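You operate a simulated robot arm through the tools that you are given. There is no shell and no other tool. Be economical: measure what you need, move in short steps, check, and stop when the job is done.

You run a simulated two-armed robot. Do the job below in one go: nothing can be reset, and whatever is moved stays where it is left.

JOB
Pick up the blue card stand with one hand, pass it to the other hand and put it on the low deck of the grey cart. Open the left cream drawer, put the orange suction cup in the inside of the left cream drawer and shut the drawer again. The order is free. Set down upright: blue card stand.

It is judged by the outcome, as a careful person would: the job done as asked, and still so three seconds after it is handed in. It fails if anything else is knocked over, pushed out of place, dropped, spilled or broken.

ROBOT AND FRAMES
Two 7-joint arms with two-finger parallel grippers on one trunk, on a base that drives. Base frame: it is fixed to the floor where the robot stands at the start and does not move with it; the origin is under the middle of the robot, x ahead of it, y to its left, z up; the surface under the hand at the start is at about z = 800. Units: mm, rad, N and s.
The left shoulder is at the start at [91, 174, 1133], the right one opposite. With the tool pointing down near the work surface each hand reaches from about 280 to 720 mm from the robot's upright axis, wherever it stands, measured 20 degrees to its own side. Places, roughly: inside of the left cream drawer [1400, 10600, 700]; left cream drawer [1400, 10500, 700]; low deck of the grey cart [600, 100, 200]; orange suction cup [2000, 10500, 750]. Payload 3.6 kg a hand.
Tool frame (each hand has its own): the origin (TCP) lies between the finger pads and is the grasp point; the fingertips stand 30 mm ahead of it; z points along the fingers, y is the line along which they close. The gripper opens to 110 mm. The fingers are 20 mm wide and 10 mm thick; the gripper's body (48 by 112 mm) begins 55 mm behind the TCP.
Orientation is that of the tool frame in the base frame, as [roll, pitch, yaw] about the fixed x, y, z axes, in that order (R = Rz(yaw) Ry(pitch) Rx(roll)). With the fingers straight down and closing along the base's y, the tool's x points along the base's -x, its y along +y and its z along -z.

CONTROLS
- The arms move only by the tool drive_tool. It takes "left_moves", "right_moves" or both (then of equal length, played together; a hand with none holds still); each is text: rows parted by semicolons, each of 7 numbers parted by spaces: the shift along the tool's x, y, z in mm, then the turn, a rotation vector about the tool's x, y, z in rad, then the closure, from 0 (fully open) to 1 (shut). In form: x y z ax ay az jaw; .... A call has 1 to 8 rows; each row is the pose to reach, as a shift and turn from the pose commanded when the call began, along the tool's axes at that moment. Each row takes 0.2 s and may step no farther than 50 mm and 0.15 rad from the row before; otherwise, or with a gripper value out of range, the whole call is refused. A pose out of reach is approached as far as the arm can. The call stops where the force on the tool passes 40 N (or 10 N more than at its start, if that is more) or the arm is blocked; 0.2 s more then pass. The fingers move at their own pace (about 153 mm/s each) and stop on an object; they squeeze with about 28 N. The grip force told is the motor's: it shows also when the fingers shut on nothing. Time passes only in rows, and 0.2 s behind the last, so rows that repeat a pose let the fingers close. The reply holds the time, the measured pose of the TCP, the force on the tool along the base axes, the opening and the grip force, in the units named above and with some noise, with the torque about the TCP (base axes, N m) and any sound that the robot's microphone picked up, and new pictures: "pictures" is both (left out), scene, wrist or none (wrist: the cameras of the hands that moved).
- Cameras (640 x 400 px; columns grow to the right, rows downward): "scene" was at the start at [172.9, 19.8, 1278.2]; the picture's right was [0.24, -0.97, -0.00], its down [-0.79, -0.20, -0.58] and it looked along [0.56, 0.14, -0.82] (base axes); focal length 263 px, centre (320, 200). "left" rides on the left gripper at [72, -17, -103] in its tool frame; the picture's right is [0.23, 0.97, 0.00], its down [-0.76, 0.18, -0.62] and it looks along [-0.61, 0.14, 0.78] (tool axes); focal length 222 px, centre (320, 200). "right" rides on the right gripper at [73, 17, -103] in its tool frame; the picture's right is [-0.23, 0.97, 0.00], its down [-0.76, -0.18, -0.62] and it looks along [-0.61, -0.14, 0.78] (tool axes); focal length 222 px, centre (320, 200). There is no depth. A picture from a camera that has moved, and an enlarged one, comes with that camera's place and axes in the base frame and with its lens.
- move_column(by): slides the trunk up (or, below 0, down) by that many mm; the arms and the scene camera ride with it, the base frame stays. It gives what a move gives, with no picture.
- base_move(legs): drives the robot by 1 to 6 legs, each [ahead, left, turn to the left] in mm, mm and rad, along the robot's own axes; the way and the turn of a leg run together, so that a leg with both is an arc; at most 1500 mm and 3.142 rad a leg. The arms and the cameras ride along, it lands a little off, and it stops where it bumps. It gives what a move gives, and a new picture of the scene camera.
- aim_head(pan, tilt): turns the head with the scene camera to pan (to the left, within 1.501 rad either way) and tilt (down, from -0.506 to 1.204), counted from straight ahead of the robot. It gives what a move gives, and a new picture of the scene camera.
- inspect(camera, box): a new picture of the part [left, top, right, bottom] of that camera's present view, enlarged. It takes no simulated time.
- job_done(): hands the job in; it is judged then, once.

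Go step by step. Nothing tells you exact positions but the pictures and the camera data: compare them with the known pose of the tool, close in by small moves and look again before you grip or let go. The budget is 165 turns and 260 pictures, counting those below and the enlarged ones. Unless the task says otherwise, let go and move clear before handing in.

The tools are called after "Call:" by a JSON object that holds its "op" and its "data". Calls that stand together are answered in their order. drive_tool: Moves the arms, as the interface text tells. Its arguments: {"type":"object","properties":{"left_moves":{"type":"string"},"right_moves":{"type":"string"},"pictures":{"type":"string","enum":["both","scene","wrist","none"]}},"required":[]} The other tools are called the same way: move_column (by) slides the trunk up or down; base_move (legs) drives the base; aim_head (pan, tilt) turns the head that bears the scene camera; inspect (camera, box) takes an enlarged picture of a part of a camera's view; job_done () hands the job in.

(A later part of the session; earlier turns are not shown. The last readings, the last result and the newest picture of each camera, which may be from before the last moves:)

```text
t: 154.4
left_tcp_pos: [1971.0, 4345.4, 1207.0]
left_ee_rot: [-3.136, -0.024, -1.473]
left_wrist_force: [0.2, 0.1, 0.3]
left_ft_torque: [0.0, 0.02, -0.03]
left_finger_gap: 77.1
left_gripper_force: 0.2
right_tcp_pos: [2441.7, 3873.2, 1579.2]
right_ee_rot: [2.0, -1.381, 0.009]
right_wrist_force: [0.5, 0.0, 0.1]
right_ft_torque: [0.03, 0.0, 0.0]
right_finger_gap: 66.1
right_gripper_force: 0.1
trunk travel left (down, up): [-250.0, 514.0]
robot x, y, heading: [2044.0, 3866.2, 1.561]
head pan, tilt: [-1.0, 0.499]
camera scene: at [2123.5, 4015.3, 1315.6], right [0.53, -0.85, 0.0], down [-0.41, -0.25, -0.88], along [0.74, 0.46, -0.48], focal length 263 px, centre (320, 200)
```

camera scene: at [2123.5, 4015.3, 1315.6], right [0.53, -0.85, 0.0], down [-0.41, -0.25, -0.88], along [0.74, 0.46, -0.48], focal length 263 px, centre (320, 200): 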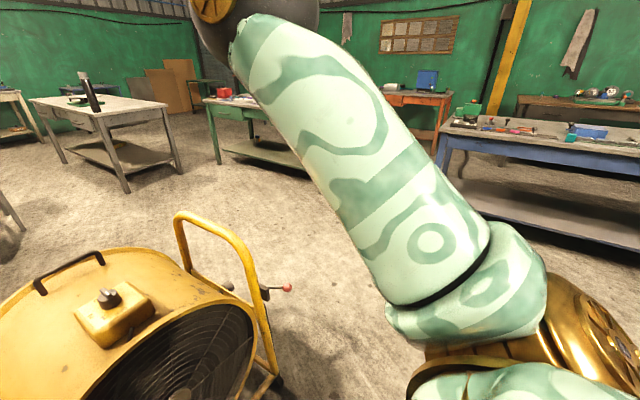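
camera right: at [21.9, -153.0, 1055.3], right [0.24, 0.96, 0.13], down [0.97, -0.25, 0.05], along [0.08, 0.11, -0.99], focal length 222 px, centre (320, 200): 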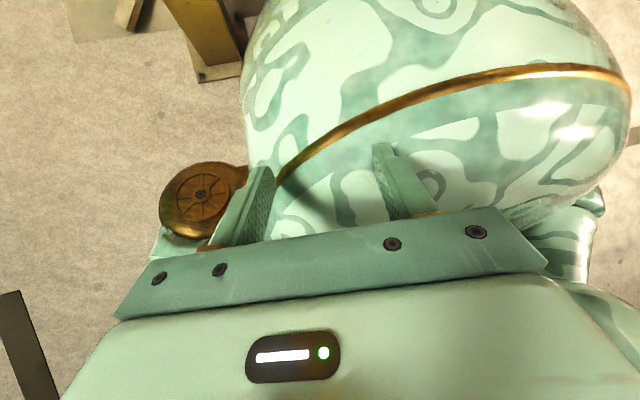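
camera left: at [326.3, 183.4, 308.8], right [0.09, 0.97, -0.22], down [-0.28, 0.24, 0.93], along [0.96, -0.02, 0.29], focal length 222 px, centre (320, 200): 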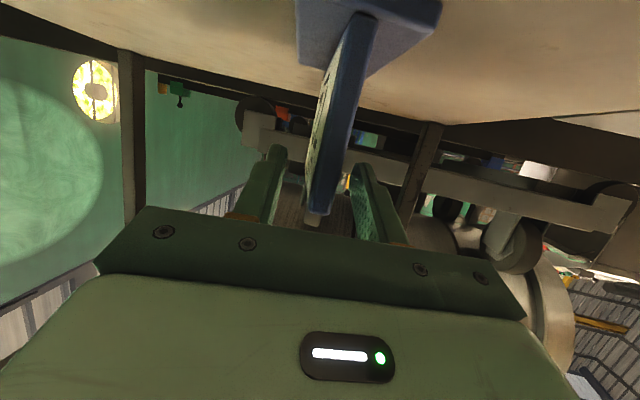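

The fan's right-front foot is at about (2574, 4545). I'll turn towards +x to see past it and the console before proceeding.

Call:
{"op": "base_move", "data": {"legs": [[0, 0, -1.1]]}}

Call:
{"op": "aim_head", "data": {"pan": -0.3, "tilt": 0.7}}

```text
t: 157.5
left_tcp_pos: [2440.1, 4148.0, 1206.8]
left_ee_rot: [-3.138, -0.026, -2.574]
left_wrist_force: [0.2, -0.2, 0.2]
left_ft_torque: [0.02, 0.03, 0.01]
left_finger_gap: 77.2
left_gripper_force: 0.2
right_tcp_pos: [2233.0, 3511.9, 1579.8]
right_ee_rot: [2.001, -1.381, -1.092]
right_wrist_force: [0.7, -0.1, -0.2]
right_ft_torque: [0.0, -0.01, 0.04]
right_finger_gap: 65.7
right_gripper_force: 0.0
trunk travel left (down, up): [-250.0, 514.0]
robot x, y, heading: [2044.9, 3861.7, 0.455]
head pan, tilt: [-1.0, 0.499]
camera scene: at [2214.1, 3862.9, 1315.6], right [-0.52, -0.86, 0.0], down [-0.41, 0.25, -0.88], along [0.75, -0.45, -0.48], focal length 263 px, centre (320, 200)
```

scene: 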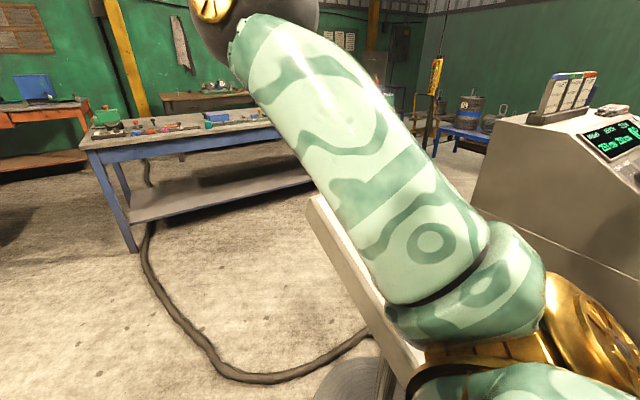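

```text
t: 158.6
left_tcp_pos: [2440.3, 4146.4, 1205.9]
left_ee_rot: [-3.135, -0.025, -2.574]
left_wrist_force: [-0.2, 0.3, 0.5]
left_ft_torque: [0.03, 0.02, -0.01]
left_finger_gap: 77.0
left_gripper_force: 0.1
right_tcp_pos: [2232.6, 3511.9, 1578.5]
right_ee_rot: [2.0, -1.38, -1.094]
right_wrist_force: [-0.6, -0.1, 0.3]
right_ft_torque: [-0.03, -0.01, 0.03]
right_finger_gap: 65.8
right_gripper_force: 0.1
trunk travel left (down, up): [-250.0, 514.0]
robot x, y, heading: [2043.0, 3861.1, 0.456]
head pan, tilt: [-0.3, 0.7]
camera scene: at [2220.1, 3923.3, 1297.9], right [0.16, -0.99, 0.0], down [-0.64, -0.1, -0.76], along [0.76, 0.12, -0.64], focal length 263 px, centre (320, 200)
```

scene: 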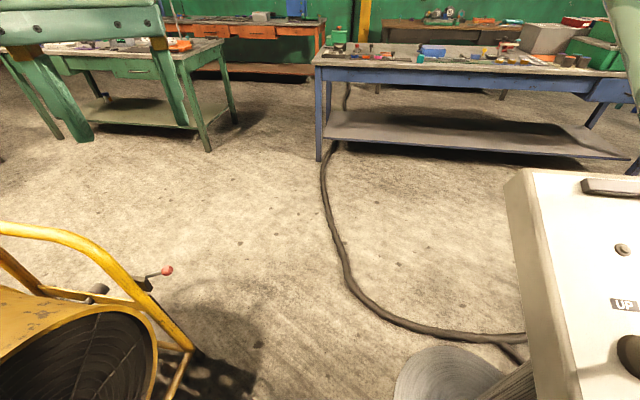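

The corridor between the console (y below ~3665) and the fan front (y≈4520) is wide. I'll go through it, past the fan on its right, and then north.

Call:
{"op": "base_move", "data": {"legs": [[381, 80, 0], [0, 0, 1.115], [80, -620, 0], [500, -60, 0], [700, 0, 0]]}}

Call:
{"op": "aim_head", "data": {"pan": 0.4, "tilt": 0.35}}

```text
t: 173.0
left_tcp_pos: [2920.0, 5874.2, 1205.8]
left_ee_rot: [-3.135, -0.025, -1.444]
left_wrist_force: [-0.1, -0.1, 0.3]
left_ft_torque: [0.02, -0.02, 0.01]
left_finger_gap: 77.1
left_gripper_force: 0.0
right_tcp_pos: [3405.6, 5415.8, 1578.8]
right_ee_rot: [2.001, -1.379, 0.039]
right_wrist_force: [0.7, -0.1, -0.5]
right_ft_torque: [0.02, -0.01, 0.0]
right_finger_gap: 65.8
right_gripper_force: 0.1
trunk travel left (down, up): [-250.0, 514.0]
robot x, y, heading: [3007.4, 5392.4, 1.585]
head pan, tilt: [-0.3, 0.7]
camera scene: at [3030.7, 5580.0, 1297.8], right [0.96, -0.28, 0.0], down [-0.18, -0.62, -0.76], along [0.21, 0.73, -0.64], focal length 263 px, centre (320, 200)
```

scene: 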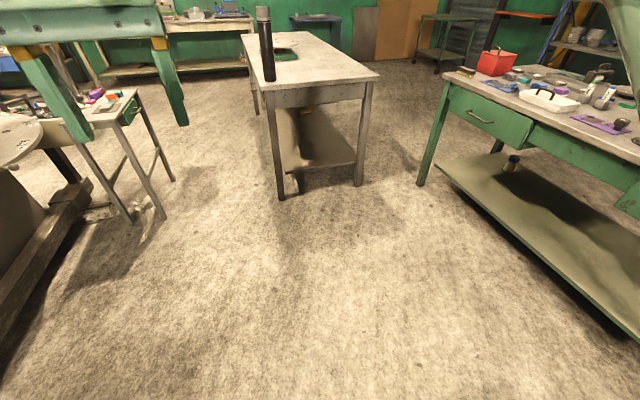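

```text
t: 174.0
left_tcp_pos: [2919.7, 5874.0, 1206.4]
left_ee_rot: [-3.138, -0.025, -1.442]
left_wrist_force: [0.1, 0.2, -0.2]
left_ft_torque: [0.0, -0.01, 0.0]
left_finger_gap: 76.9
left_gripper_force: 0.0
right_tcp_pos: [3405.0, 5417.4, 1578.2]
right_ee_rot: [2.001, -1.38, 0.035]
right_wrist_force: [-0.6, -1.1, 0.6]
right_ft_torque: [0.01, -0.02, 0.01]
right_finger_gap: 65.9
right_gripper_force: 0.1
trunk travel left (down, up): [-250.0, 514.0]
robot x, y, heading: [3004.4, 5389.6, 1.589]
head pan, tilt: [0.4, 0.351]
camera scene: at [2969.4, 5583.3, 1329.2], right [0.92, 0.4, 0.0], down [0.14, -0.32, -0.94], along [-0.38, 0.86, -0.34], focal length 263 px, centre (320, 200)
```

scene: 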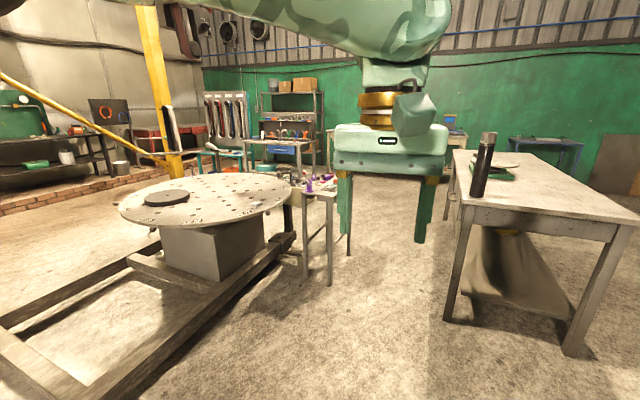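

The target area is beyond the tables, straight between the small table (x up to ~2400) and the long table (x from ~3150). I'll drive up that aisle.

Call:
{"op": "base_move", "data": {"legs": [[1214, 203, 0], [1500, 0, 0]]}}

Call:
{"op": "aim_head", "data": {"pan": 0.7, "tilt": 0.45}}

```text
t: 187.4
left_tcp_pos: [2655.8, 8615.5, 1204.5]
left_ee_rot: [-3.135, -0.025, -1.443]
left_wrist_force: [-0.7, -0.5, 1.0]
left_ft_torque: [0.0, -0.03, 0.04]
left_finger_gap: 76.9
left_gripper_force: 0.1
right_tcp_pos: [3141.9, 8156.8, 1578.6]
right_ee_rot: [2.001, -1.382, 0.037]
right_wrist_force: [-0.1, 0.2, 0.0]
right_ft_torque: [0.0, 0.0, 0.01]
right_finger_gap: 66.3
right_gripper_force: 0.1
trunk travel left (down, up): [-250.0, 514.0]
robot x, y, heading: [2740.1, 8133.5, 1.584]
head pan, tilt: [0.4, 0.351]
camera scene: at [2705.6, 8323.9, 1329.3], right [0.91, 0.4, 0.0], down [0.14, -0.31, -0.94], along [-0.38, 0.86, -0.34], focal length 263 px, centre (320, 200)
```

scene: 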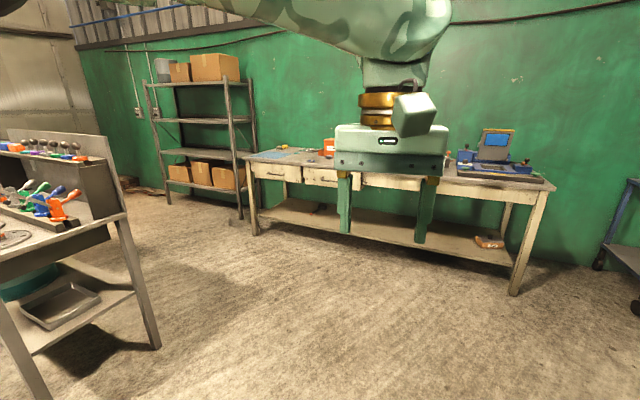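

```text
t: 188.2
left_tcp_pos: [2655.9, 8613.4, 1206.0]
left_ee_rot: [-3.138, -0.022, -1.443]
left_wrist_force: [-0.6, 0.1, -0.4]
left_ft_torque: [0.02, 0.04, 0.01]
left_finger_gap: 77.1
left_gripper_force: 0.1
right_tcp_pos: [3142.2, 8156.7, 1578.1]
right_ee_rot: [2.003, -1.381, 0.039]
right_wrist_force: [-0.2, 0.1, 0.3]
right_ft_torque: [0.04, -0.02, 0.01]
right_finger_gap: 66.0
right_gripper_force: 0.0
trunk travel left (down, up): [-250.0, 514.0]
robot x, y, heading: [2742.9, 8138.3, 1.588]
head pan, tilt: [0.7, 0.45]
camera scene: at [2682.9, 8307.8, 1320.1], right [0.75, 0.66, 0.0], down [0.29, -0.33, -0.9], along [-0.59, 0.68, -0.44], focal length 263 px, centre (320, 200)
```

scene: 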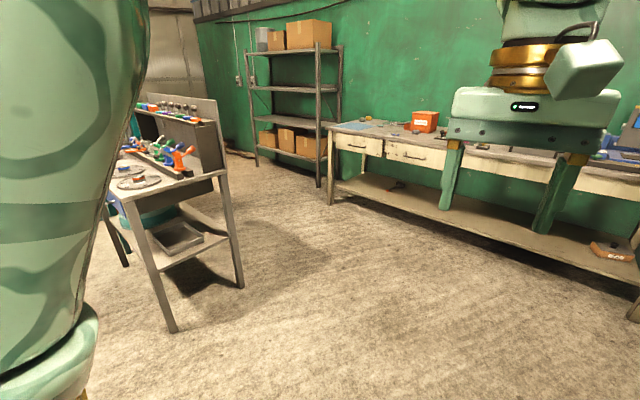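

The cream-drawer bench is along the back wall: front at y≈10330, left drawer around x≈1330–1400. I'll drive to about (1750, 9500).

Call:
{"op": "base_move", "data": {"legs": [[690, 485, 0], [690, 485, 0]]}}

Call:
{"op": "aim_head", "data": {"pan": 0.0, "tilt": 0.6}}

```text
t: 196.8
left_tcp_pos: [1654.3, 9979.4, 1204.8]
left_ee_rot: [-3.136, -0.023, -1.45]
left_wrist_force: [0.1, 0.4, 0.7]
left_ft_torque: [-0.01, -0.02, 0.0]
left_finger_gap: 76.9
left_gripper_force: 0.1
right_tcp_pos: [2136.4, 9517.9, 1578.3]
right_ee_rot: [2.0, -1.381, 0.031]
right_wrist_force: [0.4, -0.1, -0.7]
right_ft_torque: [0.02, 0.02, 0.01]
right_finger_gap: 66.1
right_gripper_force: 0.1
trunk travel left (down, up): [-250.0, 514.0]
robot x, y, heading: [1738.3, 9498.8, 1.579]
head pan, tilt: [0.7, 0.45]
camera scene: at [1678.8, 9672.2, 1320.0], right [0.76, 0.65, 0.0], down [0.28, -0.33, -0.9], along [-0.59, 0.68, -0.44], focal length 263 px, centre (320, 200)
```

scene: 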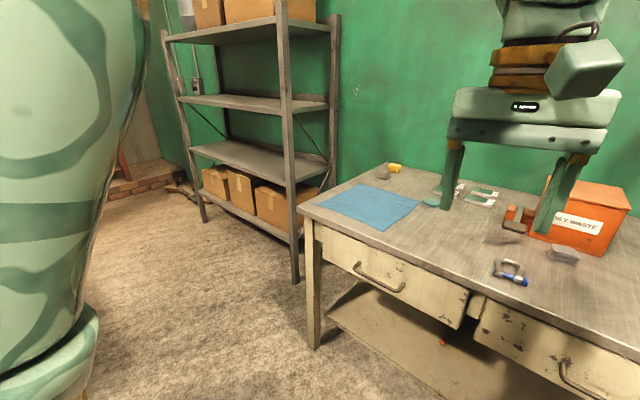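

```text
t: 197.9
left_tcp_pos: [1653.8, 9979.8, 1206.1]
left_ee_rot: [-3.136, -0.023, -1.452]
left_wrist_force: [-0.7, -0.1, 0.1]
left_ft_torque: [0.04, -0.01, -0.01]
left_finger_gap: 77.0
left_gripper_force: 0.1
right_tcp_pos: [2137.9, 9518.4, 1579.4]
right_ee_rot: [2.002, -1.381, 0.029]
right_wrist_force: [-0.3, -0.1, 0.3]
right_ft_torque: [0.0, -0.04, 0.03]
right_finger_gap: 66.0
right_gripper_force: 0.0
trunk travel left (down, up): [-250.0, 514.0]
robot x, y, heading: [1740.5, 9501.7, 1.579]
head pan, tilt: [0.0, 0.6]
camera scene: at [1738.0, 9690.6, 1306.5], right [1.0, 0.01, 0.0], down [0.01, -0.57, -0.82], along [-0.01, 0.82, -0.57], focal length 263 px, centre (320, 200)
```

scene: 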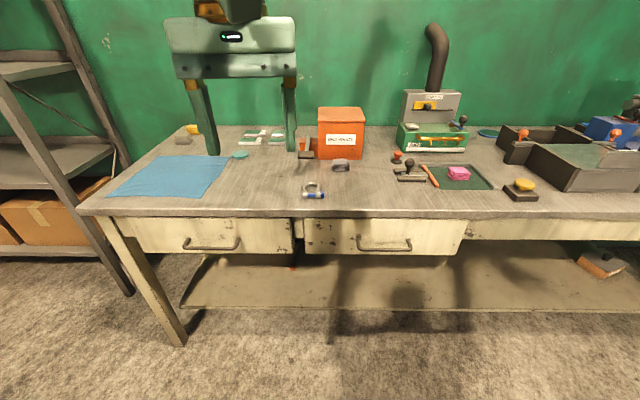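

Two bar-handled cream drawers are in view, with items on the bench top. I'll zoom in to find the orange suction cup and the left drawer's handle.

Call:
{"op": "inspect", "data": {"camera": "scene", "box": [290, 120, 550, 220]}}

Call:
{"op": "inspect", "data": {"camera": "scene", "box": [80, 180, 340, 350]}}

```text
2.46 times, centred on (420, 170) of scene
camera zoom: at [1738.0, 9690.6, 1306.5], right [1.0, 0.01, 0.0], down [0.01, -0.57, -0.82], along [-0.01, 0.82, -0.57], focal length 647 px, centre (74, 274)
```

zoom: 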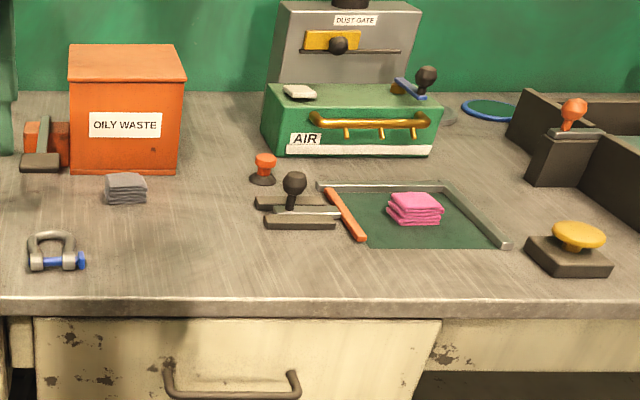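

```text
2.35 times, centred on (210, 265) of scene
camera zoom: at [1738.0, 9690.6, 1306.5], right [1.0, 0.01, 0.0], down [0.01, -0.57, -0.82], along [-0.01, 0.82, -0.57], focal length 619 px, centre (579, 47)
```

zoom: 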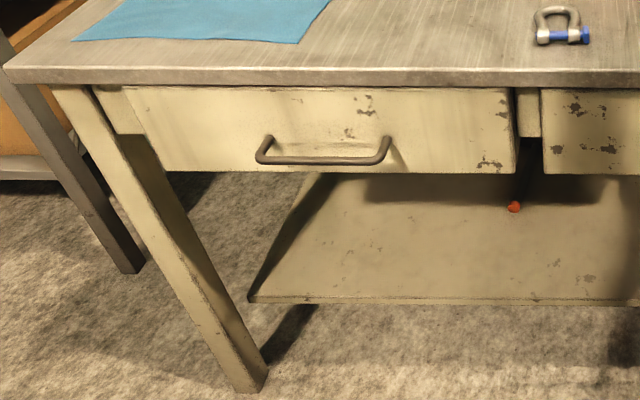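

The orange suction cup with black base is near (2080, 10800) on the bench, top z≈745. The left drawer's bar handle is centred around (1323, 10390, 603). I'll reorient the left hand for the handle first, turning it so the fingers close fore-aft.

Call:
{"op": "drive_tool", "data": {"left_moves": "0 0 20 0 0 -0.14 0.3;0 0 40 0 0 -0.28 0.3;0 0 60 0 0 -0.42 0.3;0 0 80 0 0 -0.56 0.3;0 0 100 0 0 -0.7 0.3;0 0 120 0 0 -0.84 0.3;0 0 140 0 0 -0.98 0.3;0 0 160 0 0 -1.12 0.3", "pictures": "none"}}

Call:
{"op": "drive_tool", "data": {"left_moves": "0 0 30 0 0 -0.13 0.3;0 0 60 0 0 -0.27 0.3;0 0 90 0 0 -0.4 0.3;0 0 90 0 0 -0.4 0.3", "pictures": "scene"}}

```text
t: 199.7
left_tcp_pos: [1724.6, 9962.1, 1111.1]
left_ee_rot: [3.118, -0.016, -0.329]
left_wrist_force: [0.1, -0.4, 0.5]
left_ft_torque: [-0.02, 0.03, -0.02]
left_finger_gap: 77.2
left_gripper_force: 0.1
left hand out of reach, approached as far as the arm can: row 1, 2, 3, 4, 5, 6, 7, 8
right_tcp_pos: [2138.7, 9518.1, 1578.6]
right_ee_rot: [1.998, -1.381, 0.034]
right_wrist_force: [0.1, 0.3, 0.8]
right_ft_torque: [-0.01, -0.02, -0.02]
right_finger_gap: 66.0
right_gripper_force: 0.1
trunk travel left (down, up): [-250.0, 514.0]
robot x, y, heading: [1735.2, 9497.9, 1.578]
head pan, tilt: [0.0, 0.6]
```

```text
t: 200.7
left_tcp_pos: [1751.3, 9930.3, 1038.4]
left_ee_rot: [3.118, -0.005, 0.071]
left_wrist_force: [-0.3, -0.4, 0.2]
left_ft_torque: [0.02, -0.03, -0.02]
left_finger_gap: 77.1
left_gripper_force: 0.0
left hand out of reach, approached as far as the arm can: row 1, 2, 3, 4
right_tcp_pos: [2136.0, 9516.7, 1579.2]
right_ee_rot: [2.003, -1.38, 0.031]
right_wrist_force: [0.6, 0.2, -0.1]
right_ft_torque: [-0.01, 0.02, 0.0]
right_finger_gap: 66.0
right_gripper_force: 0.1
trunk travel left (down, up): [-250.0, 514.0]
robot x, y, heading: [1736.3, 9501.5, 1.581]
head pan, tilt: [0.0, 0.6]
camera scene: at [1737.8, 9690.6, 1306.5], right [1.0, 0.01, 0.0], down [0.01, -0.57, -0.82], along [-0.01, 0.82, -0.57], focal length 263 px, centre (320, 200)
```

scene: 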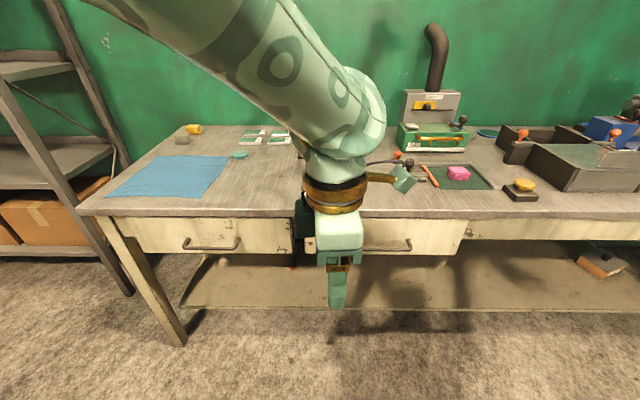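

The arm seems to be tracking a command it cannot reach. I'll re-reference the command to where the hand actually is, so moves become predictable.

Call:
{"op": "drive_tool", "data": {"left_moves": "32 -4 -28 0 0 0 0.3;64 -8 -56 0 0 0 0.3;97 -12 -84 0 0 0 0.3;129 -16 -112 0 0 0 0.3;161 -20 -140 0 0 0 0.3;193 -24 -168 0 0 0 0.3;226 -28 -196 0 0 0 0.3;258 -32 -223 0 0 0 0.3", "pictures": "scene"}}

```text
t: 202.5
left_tcp_pos: [1847.6, 9948.7, 1168.7]
left_ee_rot: [3.119, -0.007, 0.069]
left_wrist_force: [0.6, -0.6, 0.3]
left_ft_torque: [0.03, 0.0, 0.01]
left_finger_gap: 77.1
left_gripper_force: 0.1
left hand out of reach, approached as far as the arm can: row 4, 5, 6, 7, 8
right_tcp_pos: [2137.1, 9517.7, 1577.7]
right_ee_rot: [2.002, -1.381, 0.031]
right_wrist_force: [-0.7, 0.4, 0.7]
right_ft_torque: [-0.01, 0.01, 0.03]
right_finger_gap: 65.9
right_gripper_force: 0.1
trunk travel left (down, up): [-250.0, 514.0]
robot x, y, heading: [1737.6, 9495.4, 1.579]
head pan, tilt: [0.0, 0.6]
camera scene: at [1738.2, 9690.6, 1306.5], right [1.0, 0.01, 0.0], down [0.01, -0.57, -0.82], along [-0.01, 0.82, -0.57], focal length 263 px, centre (320, 200)
```

scene: 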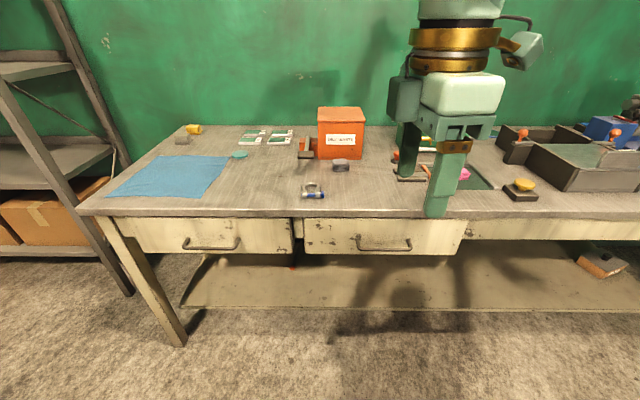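

Rows 1–3 were within reach, so I now know roughly where the command matches. I'll go back there and then straight down.

Call:
{"op": "drive_tool", "data": {"left_moves": "-40 5 20 0 0 0 0.3;-80 10 50 0 0 0 0.3;-120 15 90 0 0 0 0.3;-161 20 130 0 0 0 0.3;-180 20 170 0 0 0 0.3;-180 20 215 0 0 0 0.3;-180 20 260 0 0 0 0.3;-180 20 300 0 0 0 0.3", "pictures": "scene"}}

```text
refused: row 2 steps farther than a row can; nothing moved
```

Call:
{"op": "drive_tool", "data": {"left_moves": "-35 5 30 0 0 0 0.3;-70 10 60 0 0 0 0.3;-105 15 90 0 0 0 0.3;-140 20 120 0 0 0 0.3;-165 20 160 0 0 0 0.3;-170 20 205 0 0 0 0.3;-175 20 250 0 0 0 0.3;-180 20 295 0 0 0 0.3", "pictures": "scene"}}

```text
t: 204.3
left_tcp_pos: [1718.0, 9852.9, 930.0]
left_ee_rot: [3.118, -0.005, 0.07]
left_wrist_force: [-0.2, -0.9, -0.5]
left_ft_torque: [0.0, -0.02, 0.03]
left_finger_gap: 77.0
left_gripper_force: 0.0
left hand out of reach, approached as far as the arm can: row 4, 5, 6, 7, 8
right_tcp_pos: [2137.1, 9516.9, 1580.1]
right_ee_rot: [2.005, -1.38, 0.029]
right_wrist_force: [-0.6, 0.3, -0.5]
right_ft_torque: [-0.01, 0.02, 0.02]
right_finger_gap: 65.9
right_gripper_force: 0.0
trunk travel left (down, up): [-250.0, 514.0]
robot x, y, heading: [1738.5, 9493.0, 1.58]
head pan, tilt: [0.0, 0.6]
camera scene: at [1738.2, 9690.0, 1306.1], right [1.0, 0.0, 0.0], down [0.0, -0.57, -0.82], along [0.0, 0.82, -0.57], focal length 263 px, centre (320, 200)
```

scene: 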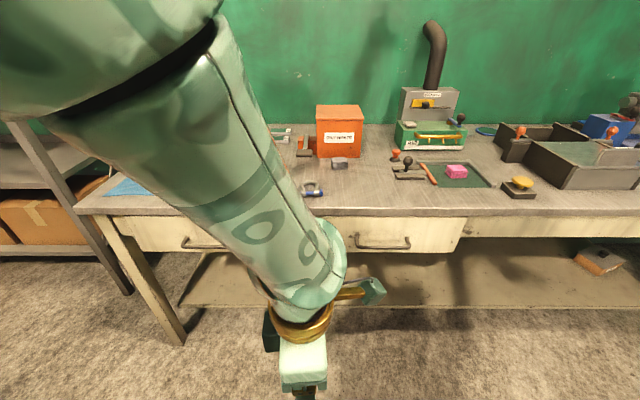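

The hand came inward as it lowered. I'll extend it forward towards the bench and see how it follows.

Call:
{"op": "drive_tool", "data": {"left_moves": "-10 -40 0 0 0 0 0.3;-20 -80 0 0 0 0 0.3;-30 -120 0 0 0 0 0.3;-40 -160 0 0 0 0 0.3;-50 -200 0 0 0 0 0.3;-60 -240 0 0 0 0 0.3", "pictures": "scene"}}

```text
t: 205.7
left_tcp_pos: [1762.6, 9913.6, 989.0]
left_ee_rot: [3.119, -0.007, 0.071]
left_wrist_force: [0.1, -0.4, -0.7]
left_ft_torque: [0.01, 0.0, -0.01]
left_finger_gap: 76.9
left_gripper_force: 0.0
left hand out of reach, approached as far as the arm can: row 1, 2, 3, 4, 5, 6
right_tcp_pos: [2137.8, 9517.1, 1578.1]
right_ee_rot: [2.002, -1.382, 0.031]
right_wrist_force: [0.2, 0.3, 1.0]
right_ft_torque: [0.01, -0.01, 0.0]
right_finger_gap: 65.8
right_gripper_force: 0.2
trunk travel left (down, up): [-250.0, 514.0]
robot x, y, heading: [1736.6, 9497.4, 1.584]
head pan, tilt: [0.0, 0.6]
camera scene: at [1738.1, 9690.5, 1306.5], right [1.0, 0.01, 0.0], down [0.01, -0.57, -0.82], along [-0.01, 0.82, -0.57], focal length 263 px, centre (320, 200)
```

scene: 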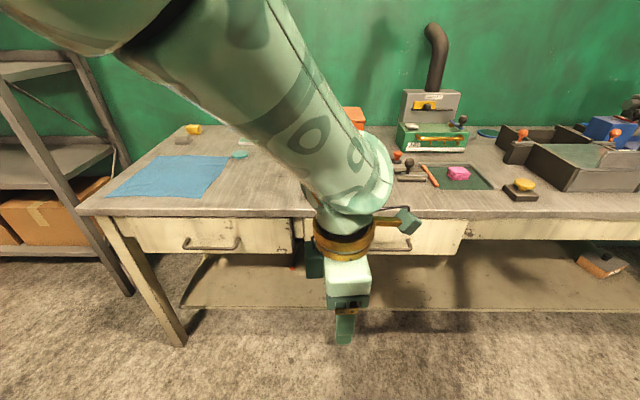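

I can't lower in this wrist orientation, but the straight-ahead orientation did reach low earlier. I'll rotate the hand back and let it go out to that region, then hook the handle with the fingertips instead of gripping it.

Call:
{"op": "drive_tool", "data": {"left_moves": "0 0 0 0 0 0.14 0.3;0 0 0 0 0 0.28 0.3;0 0 0 0 0 0.42 0.3;0 0 0 0 0 0.56 0.3;0 0 0 0 0 0.7 0.3;0 0 0 0 0 0.84 0.3;0 0 0 0 0 0.98 0.3;0 0 0 0 0 1.12 0.3", "pictures": "none"}}

Call:
{"op": "drive_tool", "data": {"left_moves": "0 0 0 0 0 0.14 0.3;0 0 0 0 0 0.28 0.3;0 0 0 0 0 0.4 0.3;0 0 0 0 0 0.4 0.3", "pictures": "scene"}}

```text
t: 207.5
left_tcp_pos: [1757.2, 9911.9, 994.5]
left_ee_rot: [3.136, -0.024, -1.054]
left_wrist_force: [-0.4, 0.7, 0.3]
left_ft_torque: [0.01, 0.01, 0.0]
left_finger_gap: 76.9
left_gripper_force: 0.1
left hand out of reach, approached as far as the arm can: row 2, 3, 4, 5, 6, 7, 8
right_tcp_pos: [2136.9, 9517.7, 1577.6]
right_ee_rot: [2.002, -1.379, 0.029]
right_wrist_force: [-0.7, 0.6, -0.5]
right_ft_torque: [-0.03, -0.01, -0.01]
right_finger_gap: 66.0
right_gripper_force: 0.0
trunk travel left (down, up): [-250.0, 514.0]
robot x, y, heading: [1738.9, 9497.1, 1.577]
head pan, tilt: [0.0, 0.6]
```

```text
t: 208.5
left_tcp_pos: [1756.7, 9911.2, 994.8]
left_ee_rot: [-3.135, -0.027, -1.45]
left_wrist_force: [-0.3, -0.5, 1.1]
left_ft_torque: [-0.04, 0.0, -0.01]
left_finger_gap: 76.8
left_gripper_force: 0.0
right_tcp_pos: [2137.6, 9517.2, 1578.6]
right_ee_rot: [2.001, -1.381, 0.031]
right_wrist_force: [-0.1, 0.2, -0.3]
right_ft_torque: [0.02, -0.02, 0.0]
right_finger_gap: 66.1
right_gripper_force: 0.0
trunk travel left (down, up): [-250.0, 514.0]
robot x, y, heading: [1738.4, 9498.5, 1.579]
head pan, tilt: [0.0, 0.6]
camera scene: at [1738.1, 9690.5, 1306.5], right [1.0, 0.01, 0.0], down [0.01, -0.57, -0.82], along [-0.01, 0.82, -0.57], focal length 263 px, centre (320, 200)
```

scene: 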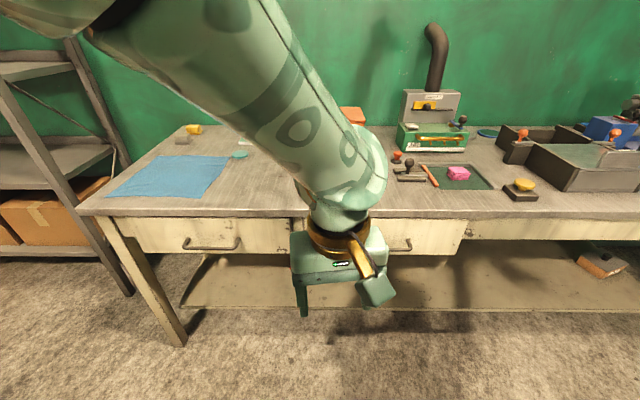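

That last call had no reach warning, so commands do re-sync to the reached pose. I'll probe moving left with a bit of lift, towards the starting posture.

Call:
{"op": "drive_tool", "data": {"left_moves": "0 35 -15 0 0 0 0.3;0 70 -30 0 0 0 0.3;0 105 -45 0 0 0 0.3;0 140 -60 0 0 0 0.3;0 175 -75 0 0 0 0.3;0 210 -90 0 0 0 0.3", "pictures": "none"}}

Call:
{"op": "drive_tool", "data": {"left_moves": "0 0 0 0 -0.1 0 0.3;0 0 0 0 -0.2 0 0.3;0 0 0 0 -0.3 0 0.3;0 0 0 0 -0.4 0 0.3;0 0 0 0 -0.5 0 0.3", "pictures": "scene"}}

```text
t: 209.9
left_tcp_pos: [1646.3, 9956.5, 1184.1]
left_ee_rot: [-3.134, -0.057, -1.452]
left_wrist_force: [-0.7, 0.2, 0.7]
left_ft_torque: [0.03, -0.06, 0.01]
left_finger_gap: 77.0
left_gripper_force: 0.0
left hand out of reach, approached as far as the arm can: row 1, 2, 3, 4, 5, 6
right_tcp_pos: [2134.1, 9515.7, 1579.9]
right_ee_rot: [2.003, -1.383, 0.029]
right_wrist_force: [-0.2, 0.1, -0.2]
right_ft_torque: [0.01, 0.0, 0.06]
right_finger_gap: 65.9
right_gripper_force: 0.1
trunk travel left (down, up): [-250.0, 514.0]
robot x, y, heading: [1740.3, 9500.5, 1.577]
head pan, tilt: [0.0, 0.6]
```

```text
t: 211.1
left_tcp_pos: [1776.8, 10016.2, 1296.9]
left_ee_rot: [3.141, 0.43, -1.449]
left_wrist_force: [0.4, -0.4, -0.1]
left_ft_torque: [-0.01, -0.02, 0.03]
left_finger_gap: 77.0
left_gripper_force: 0.1
left hand out of reach, approached as far as the arm can: row 1, 2, 3, 4, 5
right_tcp_pos: [2139.4, 9518.0, 1578.4]
right_ee_rot: [2.002, -1.382, 0.028]
right_wrist_force: [0.1, 0.4, 0.5]
right_ft_torque: [-0.02, -0.01, -0.01]
right_finger_gap: 66.0
right_gripper_force: 0.0
trunk travel left (down, up): [-250.0, 514.0]
robot x, y, heading: [1737.4, 9500.8, 1.578]
head pan, tilt: [0.0, 0.6]
camera scene: at [1739.0, 9690.4, 1306.5], right [1.0, 0.01, 0.0], down [0.0, -0.57, -0.82], along [-0.01, 0.82, -0.57], focal length 263 px, centre (320, 200)
```

scene: 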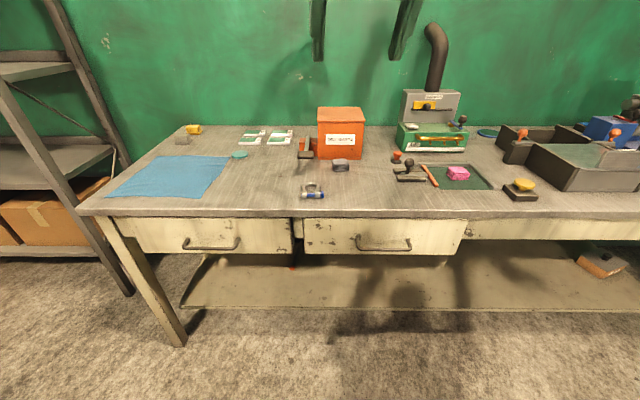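

I think the arm's shoulder has swung into a different branch, while the low-elbow posture worked well. I'll return to that one, reversing the way I came up, and use the trunk's height to bring it to bench level.

Call:
{"op": "drive_tool", "data": {"left_moves": "9 31 34 0 0.1 0 0.3;18 62 68 0 0.2 0 0.3;27 93 102 0 0.3 0 0.3;36 124 136 0 0.4 0 0.3;45 155 170 0 0.5 0 0.3;54 186 204 0 0.6 0 0.3;63 217 238 0 0.7 0 0.3;72 248 272 0 0.82 0 0.3", "pictures": "none"}}

Call:
{"op": "drive_tool", "data": {"left_moves": "-10 0 40 0 0.05 0 0.3;-20 0 80 0 0.1 0 0.3;-30 0 120 0 0.1 0 0.3;-40 0 160 0 0.1 0 0.3;-50 0 200 0 0.1 0 0.3;-60 0 240 0 0.1 0 0.3", "pictures": "scene"}}

```text
t: 212.9
left_tcp_pos: [1541.0, 10085.8, 1048.1]
left_ee_rot: [-3.133, -0.356, -1.453]
left_wrist_force: [-0.6, 0.2, -0.2]
left_ft_torque: [-0.05, -0.03, 0.03]
left_finger_gap: 77.0
left_gripper_force: 0.0
left hand out of reach, approached as far as the arm can: row 1, 2, 3, 4, 5, 6, 7, 8
right_tcp_pos: [2134.5, 9519.3, 1578.6]
right_ee_rot: [1.992, -1.383, 0.038]
right_wrist_force: [-0.8, -0.3, 0.5]
right_ft_torque: [-0.02, -0.03, 0.02]
right_finger_gap: 66.3
right_gripper_force: 0.1
trunk travel left (down, up): [-250.0, 514.0]
robot x, y, heading: [1738.5, 9496.9, 1.584]
head pan, tilt: [0.0, 0.6]
```

```text
t: 214.3
left_tcp_pos: [1549.7, 10089.5, 829.1]
left_ee_rot: [-3.134, -0.448, -1.452]
left_wrist_force: [0.2, 0.8, 0.1]
left_ft_torque: [-0.04, 0.01, 0.01]
left_finger_gap: 76.9
left_gripper_force: 0.1
left hand out of reach, approached as far as the arm can: row 1, 2, 3, 4, 5, 6
right_tcp_pos: [2135.6, 9518.0, 1580.1]
right_ee_rot: [1.999, -1.381, 0.032]
right_wrist_force: [0.1, 0.2, 0.2]
right_ft_torque: [-0.01, -0.02, -0.03]
right_finger_gap: 65.8
right_gripper_force: 0.0
trunk travel left (down, up): [-250.0, 514.0]
robot x, y, heading: [1741.2, 9499.7, 1.577]
head pan, tilt: [0.0, 0.6]
camera scene: at [1737.8, 9690.7, 1306.5], right [1.0, 0.01, 0.0], down [0.01, -0.57, -0.82], along [-0.01, 0.82, -0.57], focal length 263 px, centre (320, 200)
```

scene: 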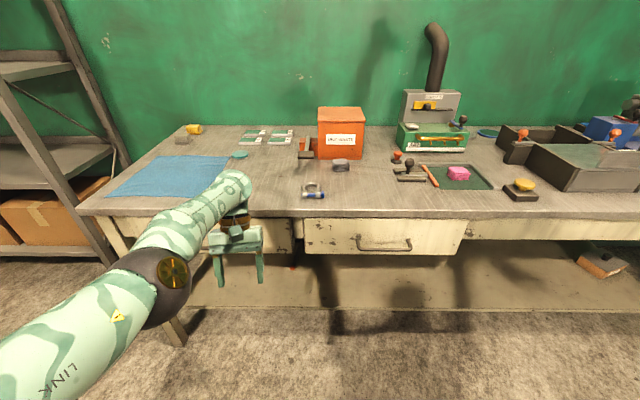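

The forearm now points forward at bench height, so pitching the tool forward should be easy here. I'll try it.

Call:
{"op": "drive_tool", "data": {"left_moves": "0 0 0 0 -0.13 0 0.3;0 0 0 0 -0.26 0 0.3;0 0 0 0 -0.39 0 0.3;0 0 0 0 -0.52 0 0.3;0 0 0 0 -0.65 0 0.3;0 0 0 0 -0.78 0 0.3;0 0 0 0 -0.91 0 0.3;0 0 0 0 -1.0 0 0.3", "pictures": "scene"}}

```text
t: 216.1
left_tcp_pos: [1550.5, 10090.9, 830.1]
left_ee_rot: [-3.133, -0.449, -1.453]
left_wrist_force: [0.2, 0.4, -0.1]
left_ft_torque: [0.02, 0.01, -0.02]
left_finger_gap: 77.1
left_gripper_force: 0.0
left hand out of reach, approached as far as the arm can: row 1, 2, 3, 4, 5, 6, 7, 8
right_tcp_pos: [2136.9, 9517.1, 1579.8]
right_ee_rot: [2.003, -1.38, 0.032]
right_wrist_force: [0.6, 0.0, 0.3]
right_ft_torque: [0.0, 0.01, -0.01]
right_finger_gap: 65.9
right_gripper_force: 0.0
trunk travel left (down, up): [-250.0, 514.0]
robot x, y, heading: [1738.1, 9495.5, 1.578]
head pan, tilt: [0.0, 0.6]
camera scene: at [1738.0, 9690.7, 1306.5], right [1.0, 0.01, 0.0], down [0.01, -0.57, -0.82], along [-0.01, 0.82, -0.57], focal length 263 px, centre (320, 200)
```

scene: 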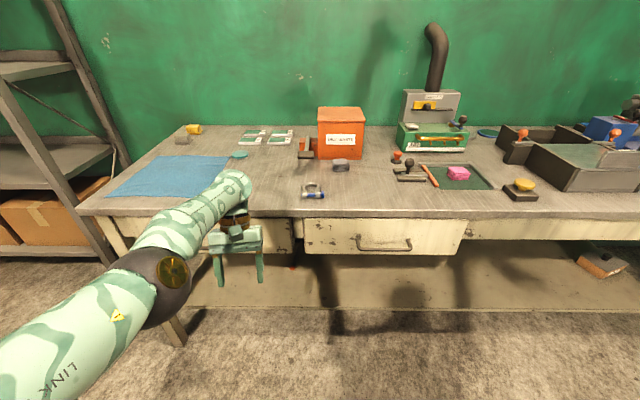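

No response about that point, so I'll pitch about the wrist instead, letting the fingertips swing forward.

Call:
{"op": "drive_tool", "data": {"left_moves": "-25 0 -1 0 -0.149 0 0.3;-50 0 -7 0 -0.298 0 0.3;-73 0 -16 0 -0.447 0 0.3;-95 0 -29 0 -0.596 0 0.3;-115 0 -45 0 -0.745 0 0.3;-132 0 -64 0 -0.894 0 0.3", "pictures": "scene"}}

```text
t: 217.5
left_tcp_pos: [1403.3, 10229.4, 819.7]
left_ee_rot: [-2.777, 0.4, -1.432]
left_wrist_force: [0.0, 0.5, -0.3]
left_ft_torque: [-0.06, -0.02, -0.04]
left_finger_gap: 77.0
left_gripper_force: 0.0
left hand out of reach, approached as far as the arm can: row 1, 2, 3, 4, 5, 6
right_tcp_pos: [2134.0, 9518.8, 1580.0]
right_ee_rot: [1.994, -1.385, 0.036]
right_wrist_force: [-0.5, 0.5, 0.5]
right_ft_torque: [0.05, 0.01, 0.03]
right_finger_gap: 66.1
right_gripper_force: 0.1
trunk travel left (down, up): [-250.0, 514.0]
robot x, y, heading: [1738.7, 9499.5, 1.58]
head pan, tilt: [0.0, 0.6]
camera scene: at [1736.0, 9691.7, 1306.2], right [1.0, 0.01, 0.0], down [0.01, -0.57, -0.82], along [-0.01, 0.82, -0.57], focal length 263 px, centre (320, 200)
```

scene: 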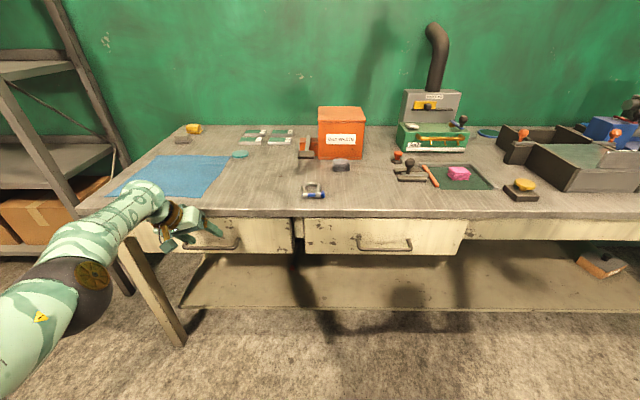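

That freed it: the hand now points forward and down. I'll square up the roll and lower it in front of the drawer.

Call:
{"op": "drive_tool", "data": {"left_moves": "22 11 25 -0.06 -0.03 0 0.3;44 22 49 -0.12 -0.07 0 0.3;66 33 74 -0.18 -0.1 0 0.3;88 43 98 -0.24 -0.13 0 0.3;110 54 123 -0.3 -0.17 0 0.3;132 65 147 -0.36 -0.2 0 0.3", "pictures": "both"}}

```text
t: 218.9
left_tcp_pos: [1377.8, 10176.8, 623.4]
left_ee_rot: [-2.974, 0.741, -1.366]
left_wrist_force: [0.8, -0.5, -0.5]
left_ft_torque: [0.02, 0.01, 0.01]
left_finger_gap: 77.1
left_gripper_force: 0.1
left hand out of reach, approached as far as the arm can: row 1, 2, 3, 4, 5, 6
right_tcp_pos: [2137.2, 9517.4, 1578.0]
right_ee_rot: [1.998, -1.38, 0.034]
right_wrist_force: [0.1, -0.2, 0.3]
right_ft_torque: [0.02, -0.01, 0.02]
right_finger_gap: 66.0
right_gripper_force: 0.2
trunk travel left (down, up): [-250.0, 514.0]
robot x, y, heading: [1734.3, 9498.7, 1.575]
head pan, tilt: [0.0, 0.6]
camera scene: at [1738.5, 9691.0, 1306.5], right [1.0, 0.01, 0.0], down [0.01, -0.57, -0.82], along [-0.01, 0.82, -0.57], focal length 263 px, centre (320, 200)
camera left: at [1400.8, 10054.4, 652.8], right [-0.93, -0.25, -0.27], down [-0.31, 0.11, 0.95], along [-0.21, 0.96, -0.18], focal length 222 px, centre (320, 200)
```

scene: 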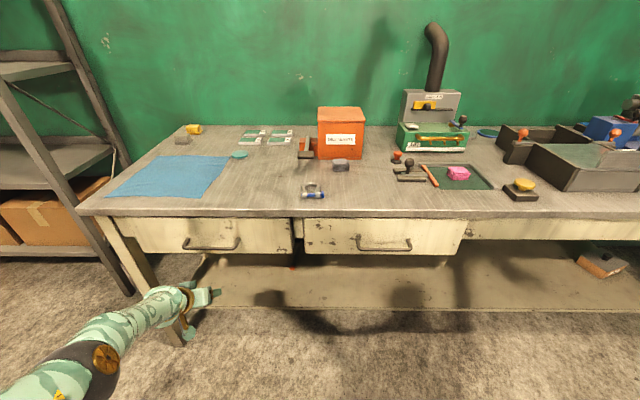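
left: 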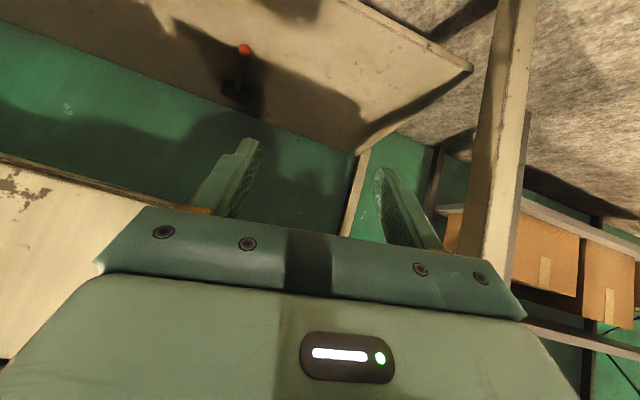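

The hand is at z=623 in front of the bench in a workable posture. I'll rotate it about its own axis by 90° so the fingers can close above and below the handle bar.

Call:
{"op": "drive_tool", "data": {"left_moves": "0 0 0 0 0 -0.14 0.3;0 0 0 0 0 -0.28 0.3;0 0 0 0 0 -0.42 0.3;0 0 0 0 0 -0.56 0.3;0 0 0 0 0 -0.7 0.3;0 0 0 0 0 -0.84 0.3;0 0 0 0 0 -0.98 0.3;0 0 0 0 0 -1.12 0.3", "pictures": "none"}}

Call:
{"op": "drive_tool", "data": {"left_moves": "0 0 0 0 0 -0.14 0.3;0 0 0 0 0 -0.28 0.3;0 0 0 0 0 -0.4 0.3;0 0 0 0 0 -0.4 0.3", "pictures": "both"}}

```text
t: 220.7
left_tcp_pos: [1406.2, 10163.9, 618.6]
left_ee_rot: [-2.591, 0.224, -0.21]
left_wrist_force: [0.7, -0.1, -1.0]
left_ft_torque: [-0.04, -0.02, 0.01]
left_finger_gap: 76.8
left_gripper_force: 0.0
left hand out of reach, approached as far as the arm can: row 1
right_tcp_pos: [2136.9, 9517.8, 1579.2]
right_ee_rot: [2.0, -1.381, 0.032]
right_wrist_force: [0.8, -0.7, -0.1]
right_ft_torque: [0.0, -0.02, 0.01]
right_finger_gap: 65.9
right_gripper_force: 0.0
trunk travel left (down, up): [-250.0, 514.0]
robot x, y, heading: [1740.7, 9500.5, 1.576]
head pan, tilt: [0.0, 0.6]
```

```text
t: 221.7
left_tcp_pos: [1404.9, 10162.7, 619.0]
left_ee_rot: [-2.551, 0.008, 0.129]
left_wrist_force: [-0.2, 0.5, -0.2]
left_ft_torque: [-0.01, -0.02, -0.01]
left_finger_gap: 77.2
left_gripper_force: 0.0
right_tcp_pos: [2136.7, 9517.5, 1579.0]
right_ee_rot: [2.002, -1.381, 0.03]
right_wrist_force: [1.3, -0.6, -0.2]
right_ft_torque: [0.0, -0.03, 0.03]
right_finger_gap: 65.9
right_gripper_force: 0.1
trunk travel left (down, up): [-250.0, 514.0]
robot x, y, heading: [1739.5, 9500.4, 1.576]
head pan, tilt: [0.0, 0.6]
camera scene: at [1738.0, 9690.6, 1306.5], right [1.0, 0.01, 0.0], down [0.01, -0.57, -0.82], along [-0.01, 0.82, -0.57], focal length 263 px, centre (320, 200)
camera left: at [1483.4, 10128.7, 714.1], right [0.32, -0.77, -0.54], down [-0.69, -0.59, 0.42], along [-0.65, 0.24, -0.72], focal length 222 px, centre (320, 200)
```

scene: 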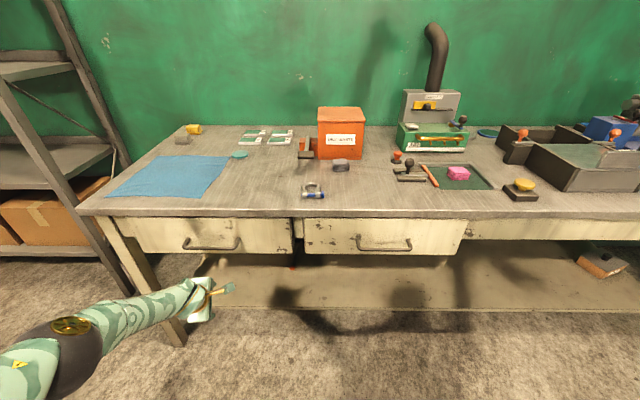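
left: 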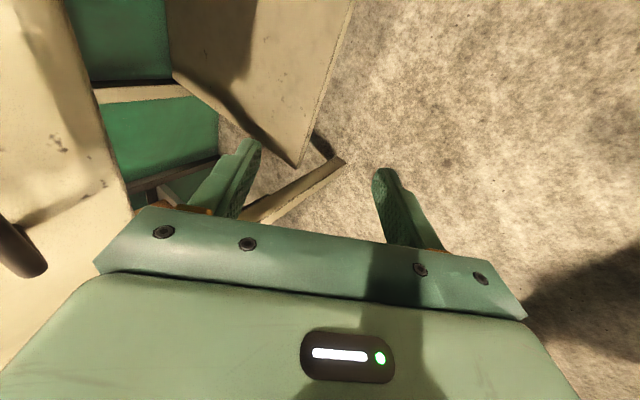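

The fingers now open fore-aft/vertically. A dark bar is visible at the left of the wrist view, so I'll enlarge that view to check where the handle is.

Call:
{"op": "inspect", "data": {"camera": "left", "box": [0, 0, 240, 400]}}

Call:
{"op": "inspect", "data": {"camera": "scene", "box": [100, 200, 320, 340]}}

```text
1.00 times, centred on (120, 200) of left (not enlarged: the box is as wide or as high as the picture)
camera zoom: at [1483.4, 10128.7, 714.1], right [0.32, -0.77, -0.54], down [-0.69, -0.59, 0.42], along [-0.65, 0.24, -0.72], focal length 222 px, centre (520, 200)
```

zoom: 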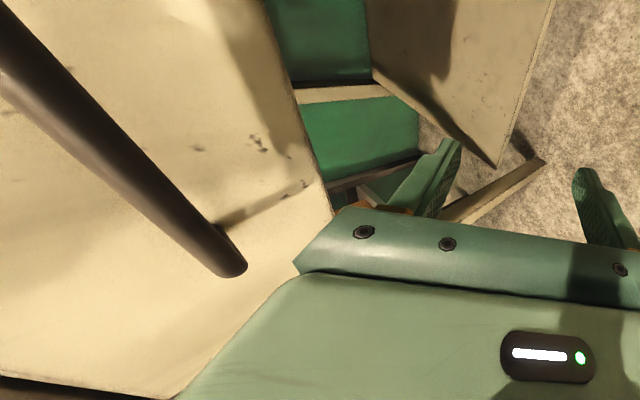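

```text
2.86 times, centred on (210, 270) of scene
camera zoom: at [1738.0, 9690.6, 1306.5], right [1.0, 0.01, 0.0], down [0.01, -0.57, -0.82], along [-0.01, 0.82, -0.57], focal length 751 px, centre (634, 0)
```

zoom: 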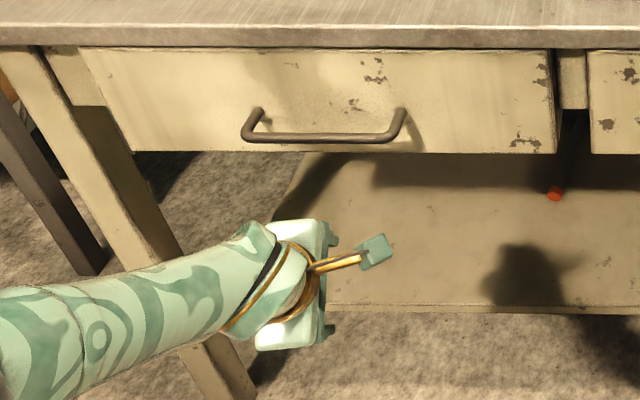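

Triangulating both cameras puts the handle bar at x 1300–1472, y≈10282, z≈710, closer and higher than I first thought. The bench top is then at z≈835. I'll raise the hand to a pre-grasp just in front of the bar.

Call:
{"op": "drive_tool", "data": {"left_moves": "0 -32 -16 0.09 0 0 0.2;-1 -65 -32 0.18 0 0 0.2;-1 -98 -49 0.27 0 0 0.2;-2 -130 -65 0.35 0 0 0.2;-2 -130 -65 0.35 0 0 0.2", "pictures": "both"}}

```text
t: 222.6
left_tcp_pos: [1399.2, 10211.9, 704.2]
left_ee_rot: [-2.294, 0.013, 0.119]
left_wrist_force: [0.7, -7.0, -29.9]
left_ft_torque: [-1.29, 0.07, -0.07]
left_finger_gap: 75.1
left_gripper_force: 0.0
left hand out of reach, approached as far as the arm can: row 4
right_tcp_pos: [2135.4, 9520.4, 1578.1]
right_ee_rot: [1.985, -1.382, 0.045]
right_wrist_force: [-0.1, 0.4, 0.6]
right_ft_torque: [-0.08, 0.03, 0.04]
right_finger_gap: 65.8
right_gripper_force: 0.0
trunk travel left (down, up): [-250.0, 514.0]
robot x, y, heading: [1739.7, 9497.5, 1.583]
head pan, tilt: [0.0, 0.6]
stopped in row 4 (left hand): the force on the tool passed its limit at 56 N (the readings are from after the stop); the commanded pose is now the measured one
camera scene: at [1736.5, 9693.5, 1305.5], right [1.0, 0.01, 0.0], down [0.01, -0.57, -0.82], along [-0.01, 0.82, -0.57], focal length 263 px, centre (320, 200)
camera left: at [1479.5, 10154.2, 784.7], right [0.29, -0.61, -0.73], down [-0.68, -0.67, 0.29], along [-0.67, 0.42, -0.62], focal length 222 px, centre (320, 200)
```

scene: 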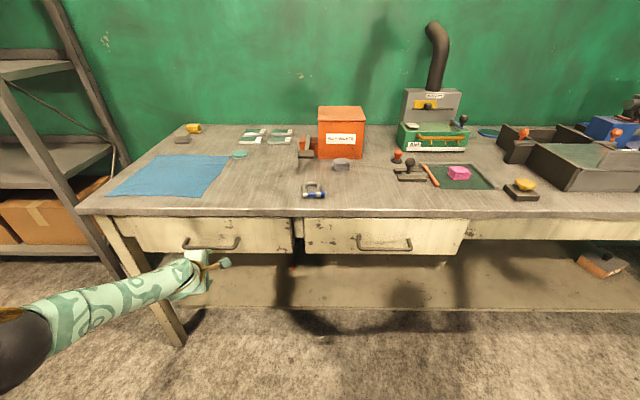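
left: 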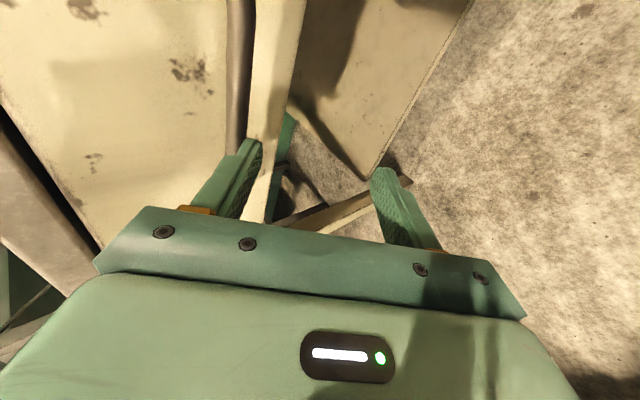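

The upper finger touched the bar from below, which puts the bar at about (y 10268, z 728). I'll retreat a little and raise the hand so the bar lies between the fingers.

Call:
{"op": "drive_tool", "data": {"left_moves": "0 0 -40 0 0 0 0.2;-4 -30 -40 0 0 0 0.2;-8 -56 -37 0 0 0 0.2;-8 -56 -37 0 0 0 0.2", "pictures": "both"}}

Call:
{"op": "inspect", "data": {"camera": "scene", "box": [110, 200, 310, 320]}}

```text
t: 222.9
left_tcp_pos: [1398.1, 10204.1, 707.4]
left_ee_rot: [-2.298, 0.011, 0.116]
left_wrist_force: [0.7, -1.5, -19.8]
left_ft_torque: [-1.12, 0.05, -0.02]
left_finger_gap: 79.9
left_gripper_force: 0.0
left hand out of reach, approached as far as the arm can: row 1
right_tcp_pos: [2135.5, 9517.3, 1579.7]
right_ee_rot: [2.0, -1.381, 0.033]
right_wrist_force: [0.3, -0.3, 0.6]
right_ft_torque: [0.0, 0.0, 0.02]
right_finger_gap: 65.8
right_gripper_force: 0.1
trunk travel left (down, up): [-250.0, 514.0]
robot x, y, heading: [1738.4, 9499.1, 1.58]
head pan, tilt: [0.0, 0.6]
stopped in row 1 (left hand): the force on the tool passed its limit at 48 N (the readings are from after the stop); the commanded pose is now the measured one
camera scene: at [1737.2, 9691.3, 1306.4], right [1.0, 0.01, 0.0], down [0.01, -0.57, -0.82], along [-0.01, 0.82, -0.57], focal length 263 px, centre (320, 200)
camera left: at [1478.9, 10147.7, 787.5], right [0.29, -0.62, -0.73], down [-0.69, -0.67, 0.29], along [-0.67, 0.42, -0.62], focal length 222 px, centre (320, 200)
```

scene: 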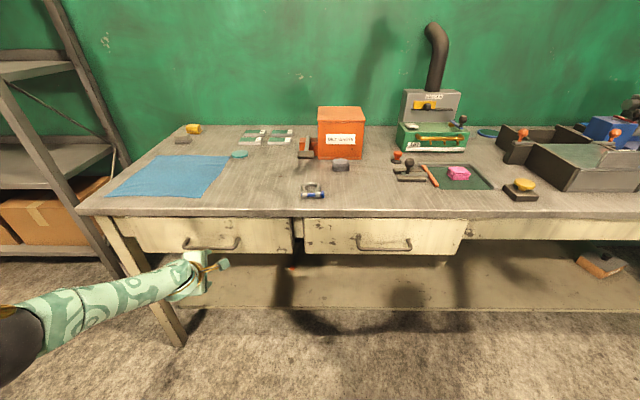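
left: 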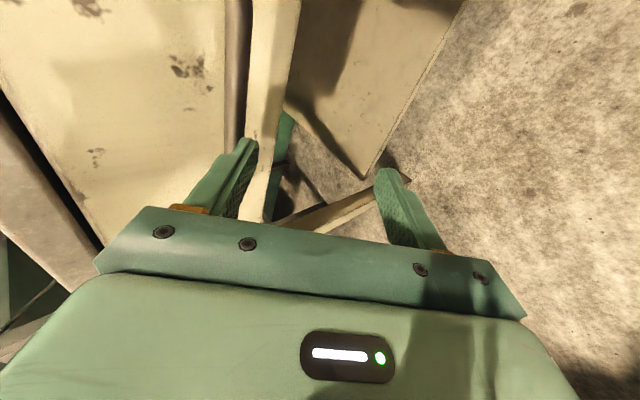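

```text
3.20 times, centred on (210, 260) of scene
camera zoom: at [1737.2, 9691.3, 1306.4], right [1.0, 0.01, 0.0], down [0.01, -0.57, -0.82], along [-0.01, 0.82, -0.57], focal length 842 px, centre (672, 8)
```

zoom: 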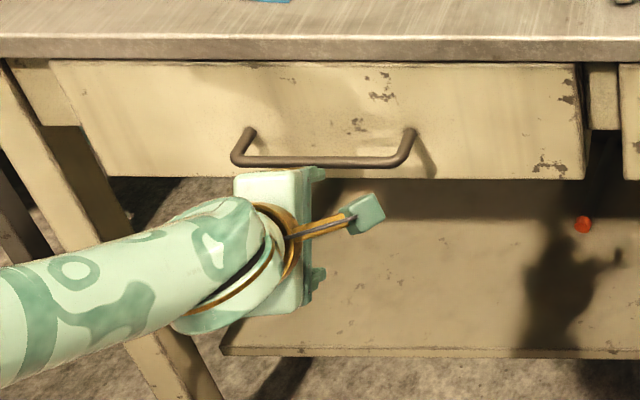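

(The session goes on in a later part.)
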